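You operate a simulated robot arm through the tools that you are given. There is no shell and no other tool. Be economical: measure what you need, move in short steps, check, and stop when the job is done.

The job below is to be done with a simulated robot arm. You get a single attempt, and the scene is never put back.

JOB
Fetch the small box labelled "shims" from the top of the blue table and set it on the plate there.

The check looks at the end state, three seconds after you hand in, the way a careful person would. Anything else that was tipped, shoved, dropped, spilled or broken makes it a failure.

ROBOT AND FRAMES
A 7-joint arm with a two-finger parallel gripper, fixed in place. Base frame: the origin is at the foot of the arm, x ahead of it, y to its left, z up; the work surface is at about z = 0. Readings come in mm, degrees, newtons and seconds.
With the tool pointing down near the work surface it reaches from about 240 to 620 mm from the base axis. Its first joint turns from -66.0 to 66.0 degrees. Payload 2.6 kg.
The TCP is the grasp point between the finger pads, 30 mm short of the fingertips. In the tool frame z runs along the fingers and y along their closing line. Largest opening 94 mm; finger width 28, thickness 10; the body of the gripper, 50 by 96 mm, starts 55 mm behind the TCP.
Orientation is that of the tool frame in the base frame, as [roll, pitch, yaw] about the fixed x, y, z axes, in that order (R = Rz(yaw) Ry(pitch) Rx(roll)). With the fingers straight down and closing along the base's y, the tool's x points along the base's -x, its y along +y and its z along -z.

CONTROLS
- The arm moves only by the tool drive_tool. Its arguments are lists of equal length, an entry for each row: "claw": the finger opening in mm, from 0 to 94; "translation": the shift along the tool's x, y, z in mm, a list of three; "rotation": the turn, a rotation vector about the tool's x, y, z in degrees, a list of three. In form: {"claw": [claw, ...], "translation": [[x, y, z], ...], "rotation": [[ax, ay, az], ...]}. A call has 1 to 20 rows; each row is the pose to reach, as a shift and turn from the pose commanded when the call began, along the tool's axes at that moment. A row lasts 0.2 s, in which the tool goes at most 50 mm and 8.6 degrees; a call with a longer step from one row to the next is refused whole, and so is a gripper value outside its range. A pose out of reach is approached as far as the arm can. The call stops where the force on the tool passes 40 N (or 10 N more than at its start, if that is more) or the arm is blocked; 0.2 s more then pass. The fingers move at their own pace (about 72 mm/s each) and stop on an object; they squeeze with about 29 N. The grip force told is the motor's: it shows also when the fingers shut on nothing. Time passes only in rows, and 0.2 s behind the last, so rows that repeat a pose let the fingers close. The reply holds the time, the measured pose of the TCP, the force on the tool along the base axes, the opening and the grip force, in the units named above and with some noise.
- Cameras (640 x 400 px; columns grow to the right, rows downward): "scene" is fixed at [24, 418.7, 573.7]; the picture's right is [-0.87, -0.50, 0.00], its down [-0.24, 0.42, -0.88] and it looks along [0.44, -0.76, -0.48] (base axes); focal length 363 px, centre (320, 200). "wrist" rides on the gripper at [76, 14, -102] in the tool frame; the picture's right is [-0.18, 0.98, 0.00], its down [-0.75, -0.14, -0.64] and it looks along [-0.63, -0.12, 0.77] (tool axes); focal length 243 px, centre (320, 200). There is no depth. A picture from a camera that has moved, and an enlarged one, comes with that camera's place and axes in the base frame and with its lens.
- capture(camera): a new picture of that camera. It takes no simulated time.
- close_up(camera, box): a new picture of the part [left, top, right, bottom] of that camera's present view, enlarged. It takes no simulated time.
- close_job(): hands the job in; it is judged then, once.

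Work in short steps. Places have to be worked out from the pictures, the camera data and where the tool is seen: move nearer, look again, correct. Check each grasp and each placing, and mend what went wrong. You have 90 turns and 38 pictures in all, those below and enlarged ones among them. Open the gripper and draw the arm clear of the work before you hand the job in, unless the task says otherwise; then end with one line.

The tools are called after ">>>" by a JSON object that holds its "op" and its "data". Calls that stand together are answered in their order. drive_tool: Moves the arm, as the interface text tells. Its arguments: {"type":"object","properties":{"claw":{"type":"array","items":{"type":"number"}},"translation":{"type":"array","items":{"type":"array","items":{"type":"number"}}},"rotation":{"type":"array","items":{"type":"array","items":{"type":"number"}}}},"required":["claw","translation","rotation"]} The other tools are called the same way: capture (camera) takes a picture; close_up (camera, box) takes an enlarged picture of a part of a camera's view; close_job () hands the job in.

At the start:

```text
t: 0.0
ee_pos: [210.5, -259.7, 296.5]
tool_rot: [-179.9, 0.0, -179.9]
wrist_force: [0.9, 0.6, -0.4]
finger_gap: 93.9
gripper_force: 0.0
```

scene: 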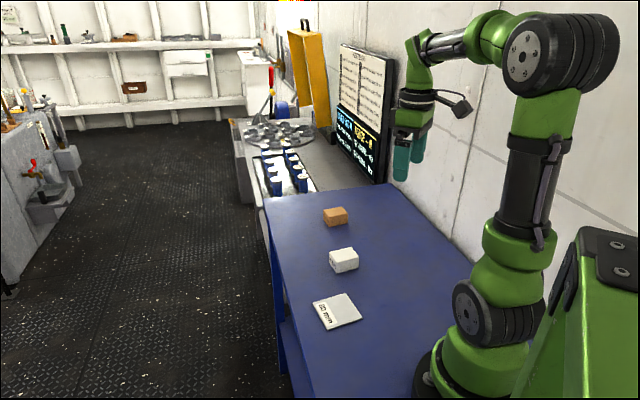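
wrist: 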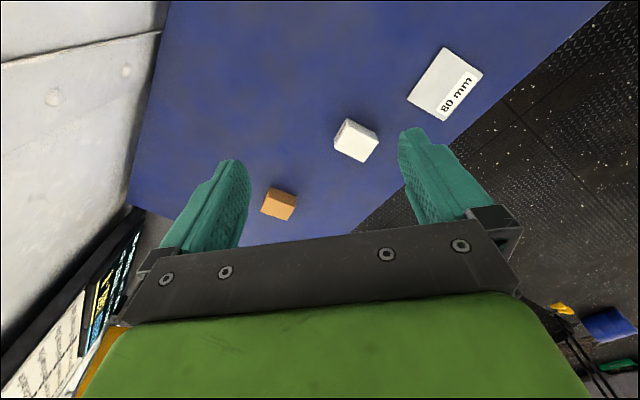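

The pictures show an orange box, a white box and a flat plate marked "80 mm". I enlarge both views to find the "shims" label.

>>> {"op": "close_up", "data": {"camera": "scene", "box": [290, 190, 390, 340]}}

>>> {"op": "close_up", "data": {"camera": "wrist", "box": [240, 30, 500, 230]}}

```text
2.67 times, centred on (340, 265) of scene
camera zoom: at [24.0, 418.7, 573.7], right [-0.87, -0.5, 0.0], down [-0.24, 0.42, -0.88], along [0.44, -0.76, -0.48], focal length 969 px, centre (267, 27)
```

zoom: 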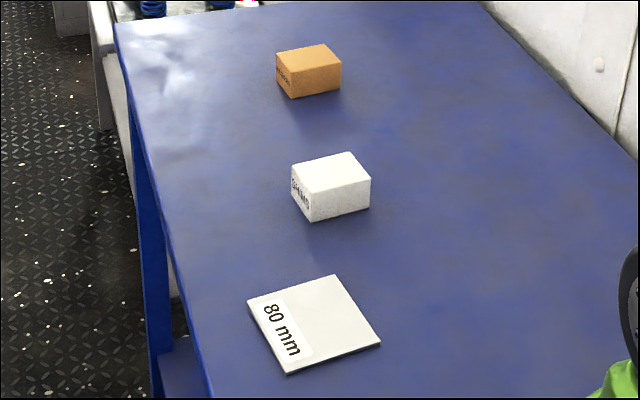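

```text
2.00 times, centred on (370, 130) of wrist
camera zoom: at [135.0, -245.7, 399.3], right [0.18, 0.98, 0.0], down [0.75, -0.14, 0.64], along [0.63, -0.12, -0.77], focal length 485 px, centre (220, 340)
```

zoom: 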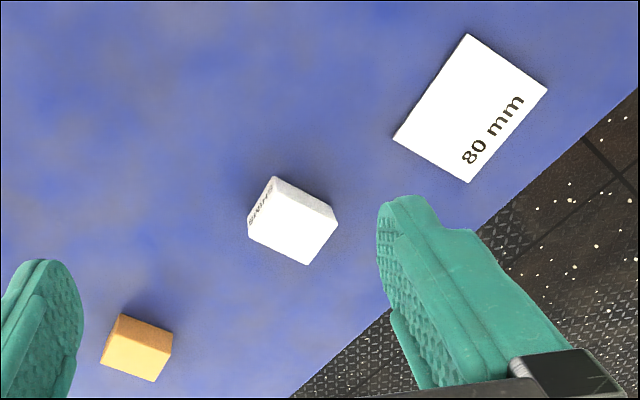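

The white box seems to read "SHIMS". I estimate it at (330, -223) and the plate at (271, -81). I enlarge further to confirm both labels and the box edges.

>>> {"op": "close_up", "data": {"camera": "scene", "box": [318, 200, 366, 275]}}

>>> {"op": "close_up", "data": {"camera": "wrist", "box": [324, 110, 388, 170]}}

```text
5.33 times, centred on (342, 238) of scene
camera zoom: at [24.0, 418.7, 573.7], right [-0.87, -0.5, 0.0], down [-0.24, 0.42, -0.88], along [0.44, -0.76, -0.48], focal length 1938 px, centre (203, 0)
```

zoom: 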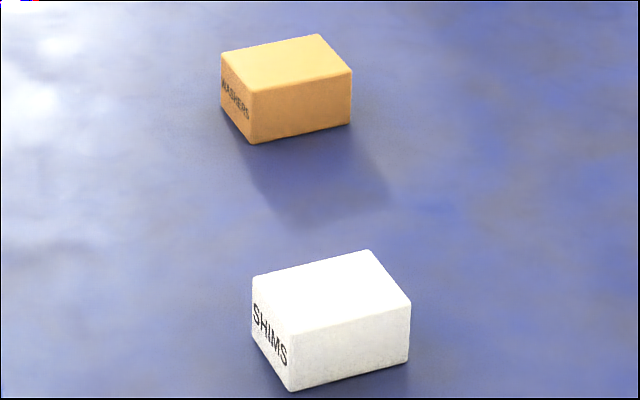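

```text
6.67 times, centred on (356, 140) of wrist
camera zoom: at [135.0, -245.7, 399.3], right [0.18, 0.98, 0.0], down [0.75, -0.14, 0.64], along [0.63, -0.12, -0.77], focal length 1618 px, centre (80, 600)
```

zoom: 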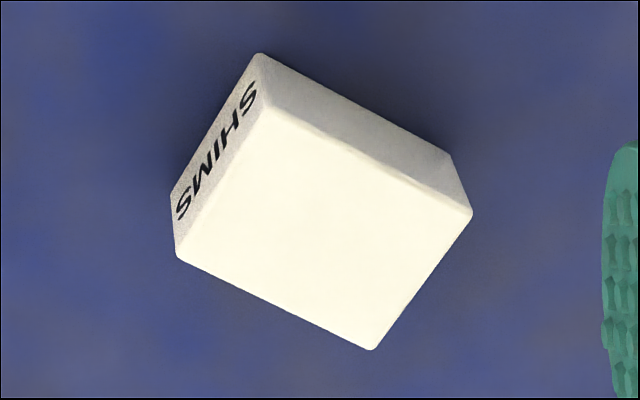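

White is "SHIMS", orange is "WASHERS". The box measures about 59 x 44 x 30 mm, centred at (332, -222), with its long side at about 53° in the base. I move above it with the closing line turned along that side and look again.

>>> {"op": "drive_tool", "data": {"claw": [94, 94, 94, 94, 94, 94], "translation": [[-24.3, 7.5, 29.3], [-48.6, 15, 58.6], [-72.9, 22.6, 87.9], [-97.2, 30.2, 117.2], [-121.5, 37.7, 146.5], [-121.5, 37.7, 146.5]], "rotation": [[0, 0, 7.4], [0, 0, 14.8], [0, 0, 22.2], [0, 0, 29.6], [0, 0, 37], [0, 0, 37]]}}

>>> {"op": "capture", "data": {"camera": "wrist"}}

>>> {"op": "close_up", "data": {"camera": "scene", "box": [280, 180, 440, 340]}}

```text
t: 1.4
ee_pos: [334.5, -222.4, 149.8]
tool_rot: [-180.0, 0.0, 142.8]
wrist_force: [-0.5, -0.8, -0.1]
finger_gap: 94.1
gripper_force: 0.0
```

```text
31 pictures are left
camera wrist: at [281.1, -165.2, 252.7], right [0.74, 0.67, 0.0], down [0.52, -0.57, 0.64], along [0.43, -0.47, -0.77], focal length 243 px, centre (320, 200)
```

wrist: 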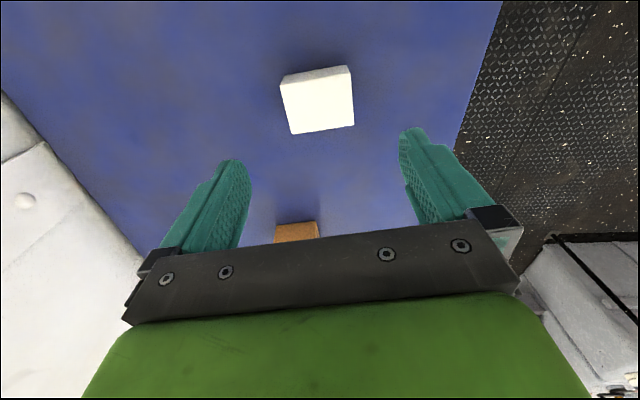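

```text
2.50 times, centred on (360, 260) of scene
camera zoom: at [24.0, 418.7, 573.7], right [-0.87, -0.5, 0.0], down [-0.24, 0.42, -0.88], along [0.44, -0.76, -0.48], focal length 908 px, centre (220, 50)
```

zoom: 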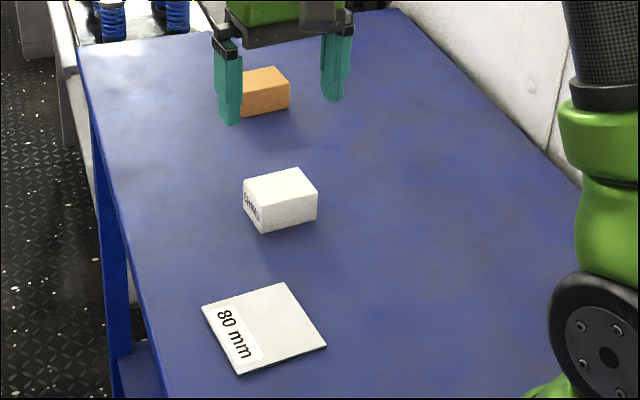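

The new view puts the box at about (331, -221), aligned with the fingers and only about 4 mm off along tool x. I correct that, come down to just above the box, and check.

>>> {"op": "drive_tool", "data": {"claw": [94, 94, 94], "translation": [[4, 0, 35], [4, 0, 72], [4, 0, 72]], "rotation": [[0, 0, 0], [0, 0, 0], [0, 0, 0]]}}

>>> {"op": "capture", "data": {"camera": "wrist"}}

>>> {"op": "close_up", "data": {"camera": "scene", "box": [290, 180, 410, 280]}}

```text
t: 2.2
ee_pos: [329.1, -220.0, 76.3]
tool_rot: [-180.0, 0.0, 143.0]
wrist_force: [0.1, -0.3, 0.9]
finger_gap: 94.1
gripper_force: 0.1
```

```text
29 pictures are left
camera wrist: at [276.2, -162.6, 180.3], right [0.74, 0.67, 0.0], down [0.52, -0.57, 0.64], along [0.43, -0.47, -0.77], focal length 243 px, centre (320, 200)
```

wrist: 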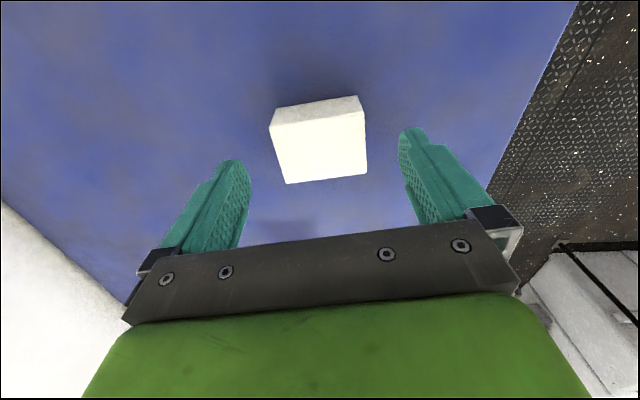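

```text
4.00 times, centred on (350, 230) of scene
camera zoom: at [24.0, 418.7, 573.7], right [-0.87, -0.5, 0.0], down [-0.24, 0.42, -0.88], along [0.44, -0.76, -0.48], focal length 1454 px, centre (200, 80)
```

zoom: 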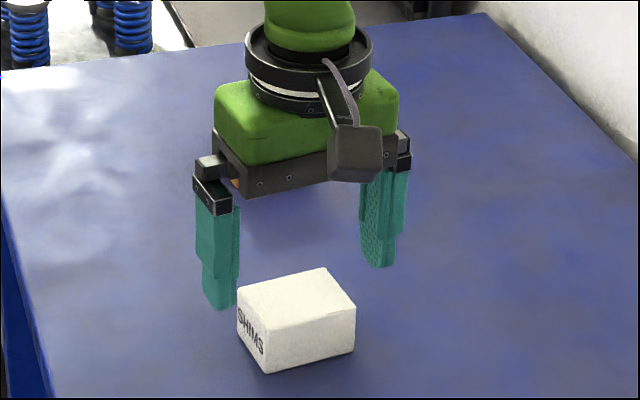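

The view gives the box centre at (330, -219), which matches the TCP. I lower to z ≈ 34 with the box between the fingers.

>>> {"op": "drive_tool", "data": {"claw": [94, 94, 94], "translation": [[0, 0, 21], [0, 0, 42], [0, 0, 42]], "rotation": [[0, 0, 0], [0, 0, 0], [0, 0, 0]]}}

>>> {"op": "close_up", "data": {"camera": "scene", "box": [290, 180, 410, 280]}}

```text
t: 3.0
ee_pos: [327.7, -220.5, 35.3]
tool_rot: [-180.0, 0.0, 142.9]
wrist_force: [-0.4, -0.7, 0.7]
finger_gap: 93.5
gripper_force: 0.2
```

```text
4.00 times, centred on (350, 230) of scene
camera zoom: at [24.0, 418.7, 573.7], right [-0.87, -0.5, 0.0], down [-0.24, 0.42, -0.88], along [0.44, -0.76, -0.48], focal length 1454 px, centre (200, 80)
```

zoom: 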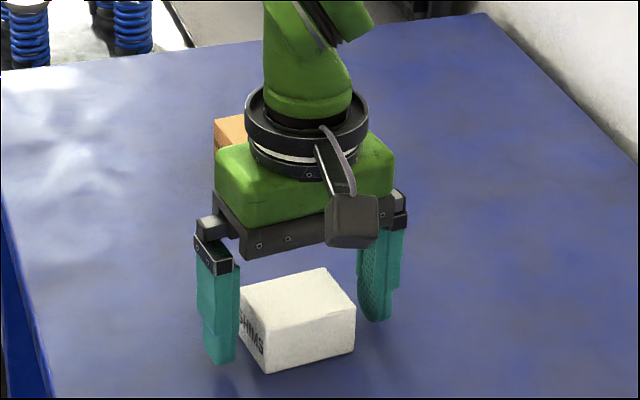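

The fingers straddle the box without touching it, so I close the gripper.

>>> {"op": "drive_tool", "data": {"claw": [50, 50, 50, 50], "translation": [[0, 0, 0], [0, 0, 0], [0, 0, 0], [0, 0, 0]], "rotation": [[0, 0, 0], [0, 0, 0], [0, 0, 0], [0, 0, 0]]}}

>>> {"op": "close_up", "data": {"camera": "scene", "box": [290, 180, 410, 280]}}

```text
t: 4.0
ee_pos: [328.7, -220.5, 36.0]
tool_rot: [180.0, 0.1, 142.9]
wrist_force: [-0.2, 0.7, -0.5]
finger_gap: 63.9
gripper_force: 29.1
```

```text
4.00 times, centred on (350, 230) of scene
camera zoom: at [24.0, 418.7, 573.7], right [-0.87, -0.5, 0.0], down [-0.24, 0.42, -0.88], along [0.44, -0.76, -0.48], focal length 1454 px, centre (200, 80)
```

zoom: 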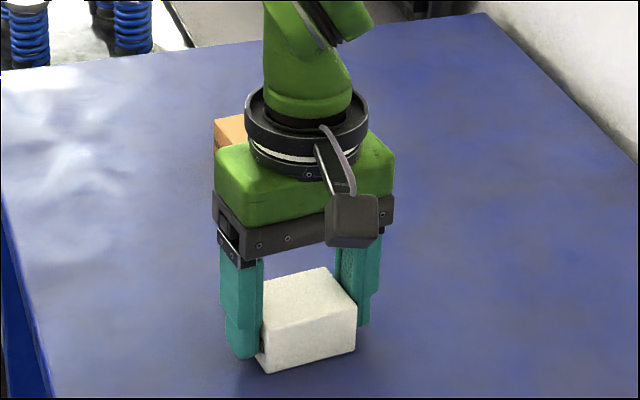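

The box is gripped at 64 mm with 29 N. I lift it 65 mm and check the hold.

>>> {"op": "drive_tool", "data": {"claw": [50, 50, 50, 50, 50], "translation": [[0, 0, -10], [0, 0, -25], [0, 0, -45], [0, 0, -65], [0, 0, -65]], "rotation": [[0, 0, 0], [0, 0, 0], [0, 0, 0], [0, 0, 0], [0, 0, 0]]}}

>>> {"op": "capture", "data": {"camera": "scene"}}

>>> {"op": "capture", "data": {"camera": "wrist"}}

```text
t: 5.2
ee_pos: [328.6, -220.8, 100.5]
tool_rot: [180.0, 0.1, 143.1]
wrist_force: [-1.2, -0.7, -0.3]
finger_gap: 64.1
gripper_force: 29.1
```

```text
25 pictures are left
```

scene: 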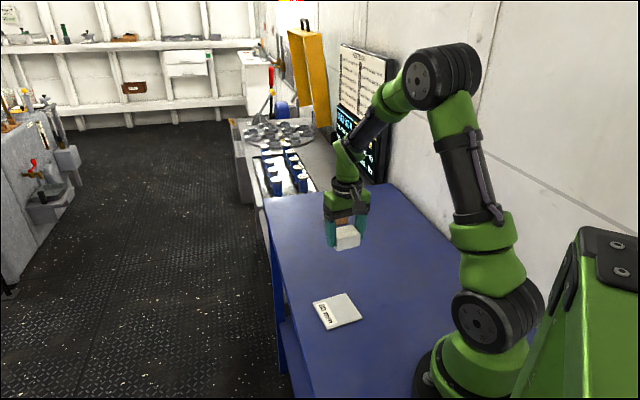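

```text
24 pictures are left
camera wrist: at [276.5, -163.1, 205.0], right [0.74, 0.68, 0.0], down [0.52, -0.57, 0.64], along [0.43, -0.47, -0.77], focal length 243 px, centre (320, 200)
```

wrist: 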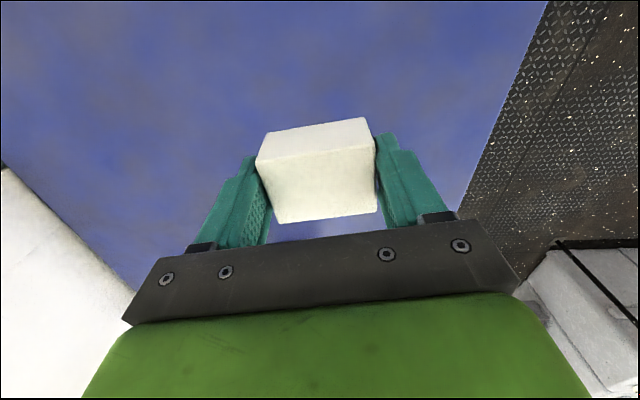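

The box is held level. The plate is centred at about (272, -81) and lies at the same 53° angle, so no turn is needed. I carry the box over it at the same height.

>>> {"op": "drive_tool", "data": {"claw": [50, 50, 50, 50, 50, 50, 50], "translation": [[18, 10.6, 0], [44, 25.9, 0], [70, 41.2, 0], [96, 56.5, 0], [118, 69.5, 0], [130.8, 77, 0], [130.8, 77, 0]], "rotation": [[0, 0, 0], [0, 0, 0], [0, 0, 0], [0, 0, 0], [0, 0, 0], [0, 0, 0], [0, 0, 0]]}}

>>> {"op": "close_up", "data": {"camera": "scene", "box": [270, 220, 420, 345]}}

>>> {"op": "capture", "data": {"camera": "wrist"}}

```text
t: 6.8
ee_pos: [271.9, -80.2, 98.1]
tool_rot: [-179.9, 0.0, 143.0]
wrist_force: [0.1, -0.6, -0.5]
finger_gap: 63.9
gripper_force: 28.7
```

```text
3.20 times, centred on (345, 282) of scene
camera zoom: at [24.0, 418.7, 573.7], right [-0.87, -0.5, 0.0], down [-0.24, 0.42, -0.88], along [0.44, -0.76, -0.48], focal length 1163 px, centre (240, -64)
```

zoom: 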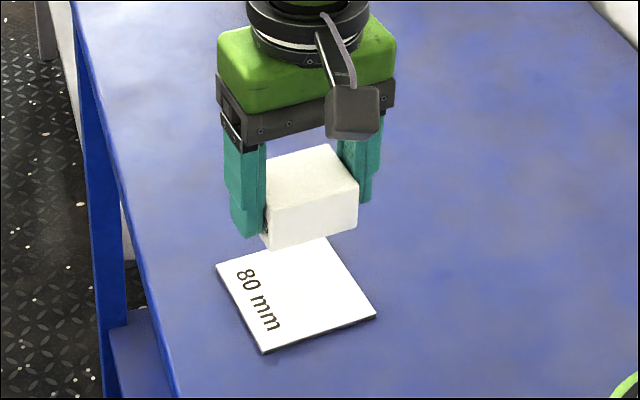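

```text
22 pictures are left
camera wrist: at [219.4, -22.4, 202.6], right [0.74, 0.67, 0.0], down [0.52, -0.57, 0.64], along [0.43, -0.47, -0.77], focal length 243 px, centre (320, 200)
```

wrist: 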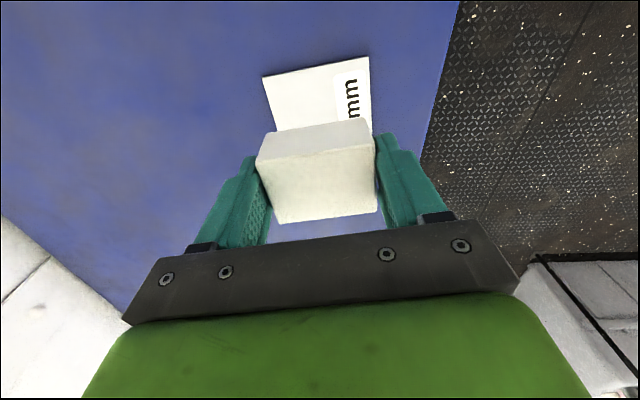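

The box hangs over the plate, and its centre (about 273, -81) agrees with the plate's. I lower it to near the plate and check before touching.

>>> {"op": "drive_tool", "data": {"claw": [50, 50, 50, 50], "translation": [[0, 0, 20], [0, 0, 40], [0, 0, 54], [0, 0, 54]], "rotation": [[0, 0, 0], [0, 0, 0], [0, 0, 0], [0, 0, 0]]}}

>>> {"op": "close_up", "data": {"camera": "scene", "box": [290, 260, 386, 340]}}

>>> {"op": "capture", "data": {"camera": "wrist"}}

```text
t: 7.8
ee_pos: [271.0, -80.1, 44.6]
tool_rot: [-179.9, 0.0, 143.0]
wrist_force: [-0.5, 0.3, -0.6]
finger_gap: 64.0
gripper_force: 28.5
```

```text
5.00 times, centred on (338, 300) of scene
camera zoom: at [24.0, 418.7, 573.7], right [-0.87, -0.5, 0.0], down [-0.24, 0.42, -0.88], along [0.44, -0.76, -0.48], focal length 1817 px, centre (230, -300)
```

zoom: 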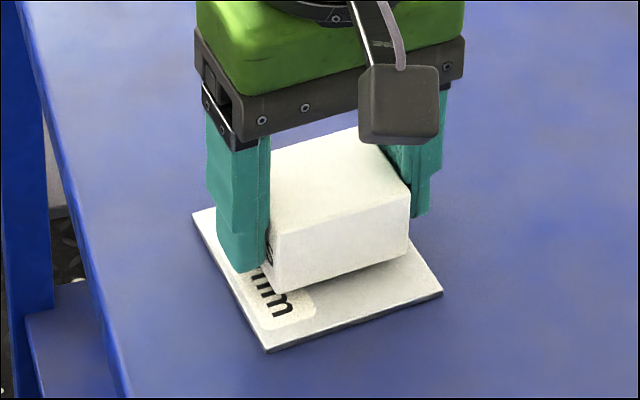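

```text
20 pictures are left
camera wrist: at [219.2, -22.7, 148.5], right [0.74, 0.67, 0.0], down [0.52, -0.57, 0.64], along [0.43, -0.47, -0.77], focal length 243 px, centre (320, 200)
```

wrist: 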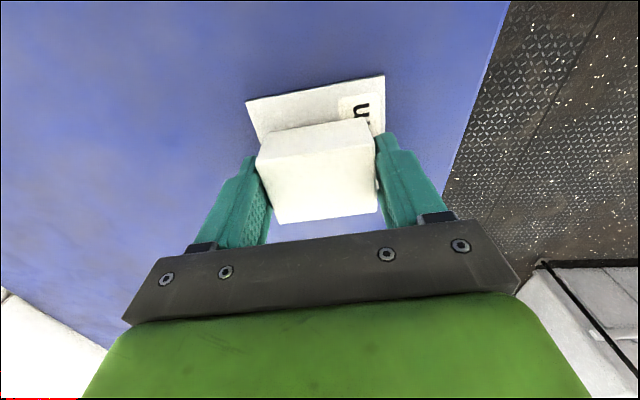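

The box bottom is about 7 mm above the plate, with margins of about 9 to 20 mm all round. I lower the last part in small steps, watching the force.

>>> {"op": "drive_tool", "data": {"claw": [50, 50, 50, 50], "translation": [[0, 0, 2], [0, 0, 4], [0, 0, 5], [0, 0, 5]], "rotation": [[0, 0, 0], [0, 0, 0], [0, 0, 0], [0, 0, 0]]}}

```text
t: 8.8
ee_pos: [271.7, -80.9, 40.7]
tool_rot: [-180.0, -0.1, 143.0]
wrist_force: [-0.5, -0.1, -1.9]
finger_gap: 64.1
gripper_force: 29.1
```

There is no clear contact yet, so I lower 1 mm more.

>>> {"op": "drive_tool", "data": {"claw": [50, 50], "translation": [[0, 0, 1], [0, 0, 1]], "rotation": [[0, 0, 0], [0, 0, 0]]}}

>>> {"op": "close_up", "data": {"camera": "scene", "box": [308, 285, 380, 340]}}

```text
t: 9.4
ee_pos: [271.5, -80.8, 39.9]
tool_rot: [180.0, -0.1, 143.0]
wrist_force: [1.0, 0.0, 0.1]
finger_gap: 63.9
gripper_force: 29.2
```

```text
7.27 times, centred on (344, 312) of scene
camera zoom: at [24.0, 418.7, 573.7], right [-0.87, -0.5, 0.0], down [-0.24, 0.42, -0.88], along [0.44, -0.76, -0.48], focal length 2643 px, centre (146, -618)
```

zoom: 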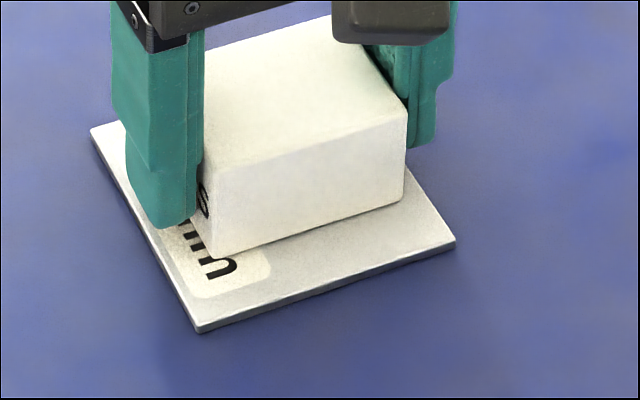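

Almost down; the force is still near zero, so I lower by 1 mm and then 2 mm in all.

>>> {"op": "drive_tool", "data": {"claw": [50, 50], "translation": [[0, 0, 1], [0, 0, 1]], "rotation": [[0, 0, 0], [0, 0, 0]]}}

```text
t: 10.0
ee_pos: [271.8, -80.7, 39.8]
tool_rot: [-180.0, 0.1, 143.0]
wrist_force: [-1.6, -2.7, 14.6]
finger_gap: 63.5
gripper_force: 28.9
```

Contact: 14.6 N upward, so the box rests on the plate. I open the fingers in place.

>>> {"op": "drive_tool", "data": {"claw": [70, 80, 90, 90, 90], "translation": [[0, 0, 0], [0, 0, 0], [0, 0, 0], [0, 0, 0], [0, 0, 0]], "rotation": [[0, 0, 0], [0, 0, 0], [0, 0, 0], [0, 0, 0], [0, 0, 0]]}}

>>> {"op": "close_up", "data": {"camera": "scene", "box": [290, 260, 386, 340]}}

```text
t: 11.2
ee_pos: [271.0, -79.2, 39.1]
tool_rot: [180.0, 0.1, 143.0]
wrist_force: [0.1, -0.5, -0.2]
finger_gap: 89.8
gripper_force: 0.2
```

```text
5.00 times, centred on (338, 300) of scene
camera zoom: at [24.0, 418.7, 573.7], right [-0.87, -0.5, 0.0], down [-0.24, 0.42, -0.88], along [0.44, -0.76, -0.48], focal length 1817 px, centre (230, -300)
```

zoom: 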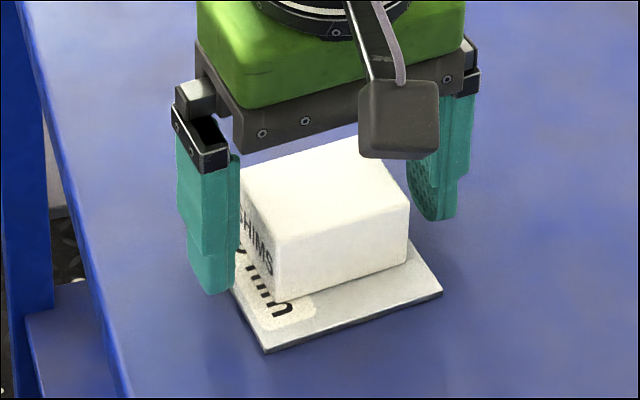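

The box stands on the plate, released. I raise the arm straight up and well clear.

>>> {"op": "drive_tool", "data": {"claw": [90, 90, 90, 90, 90, 90, 90], "translation": [[0, 0, -10], [0, 0, -30], [0, 0, -60], [0, 0, -95], [0, 0, -130], [0, 0, -160], [0, 0, -160]], "rotation": [[0, 0, 0], [0, 0, 0], [0, 0, 0], [0, 0, 0], [0, 0, 0], [0, 0, 0], [0, 0, 0]]}}

>>> {"op": "close_up", "data": {"camera": "scene", "box": [270, 190, 420, 345]}}

>>> {"op": "capture", "data": {"camera": "wrist"}}

```text
t: 12.8
ee_pos: [270.8, -81.3, 199.7]
tool_rot: [-180.0, 0.1, 143.0]
wrist_force: [-0.2, 0.3, 0.9]
finger_gap: 90.0
gripper_force: 0.1
```

```text
2.58 times, centred on (345, 268) of scene
camera zoom: at [24.0, 418.7, 573.7], right [-0.87, -0.5, 0.0], down [-0.24, 0.42, -0.88], along [0.44, -0.76, -0.48], focal length 938 px, centre (256, 26)
```

zoom: 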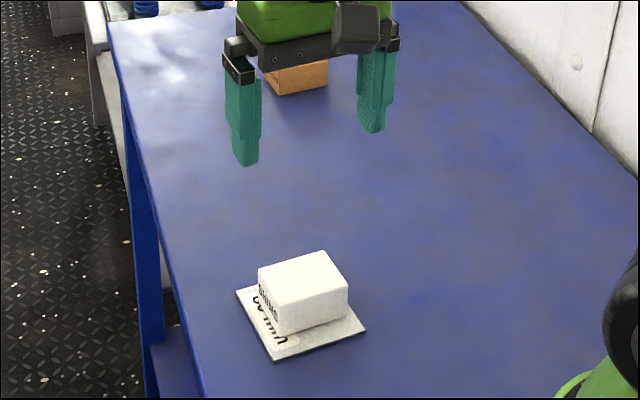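

```text
16 pictures are left
camera wrist: at [218.5, -22.6, 302.8], right [0.74, 0.67, 0.0], down [0.52, -0.57, 0.64], along [0.43, -0.47, -0.77], focal length 243 px, centre (320, 200)
```

wrist: 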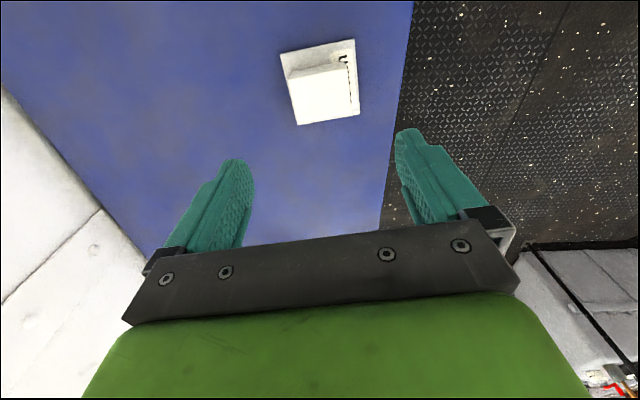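

The box rests fully on the plate, the plate and the orange box have not moved, and the arm is clear with the gripper open, so I hand in.

>>> {"op": "close_job", "data": {}}

```text
The job is handed in.
```

The "shims" box is on the plate, upright with all edges inside it; nothing else moved, and the arm is clear with the gripper open.
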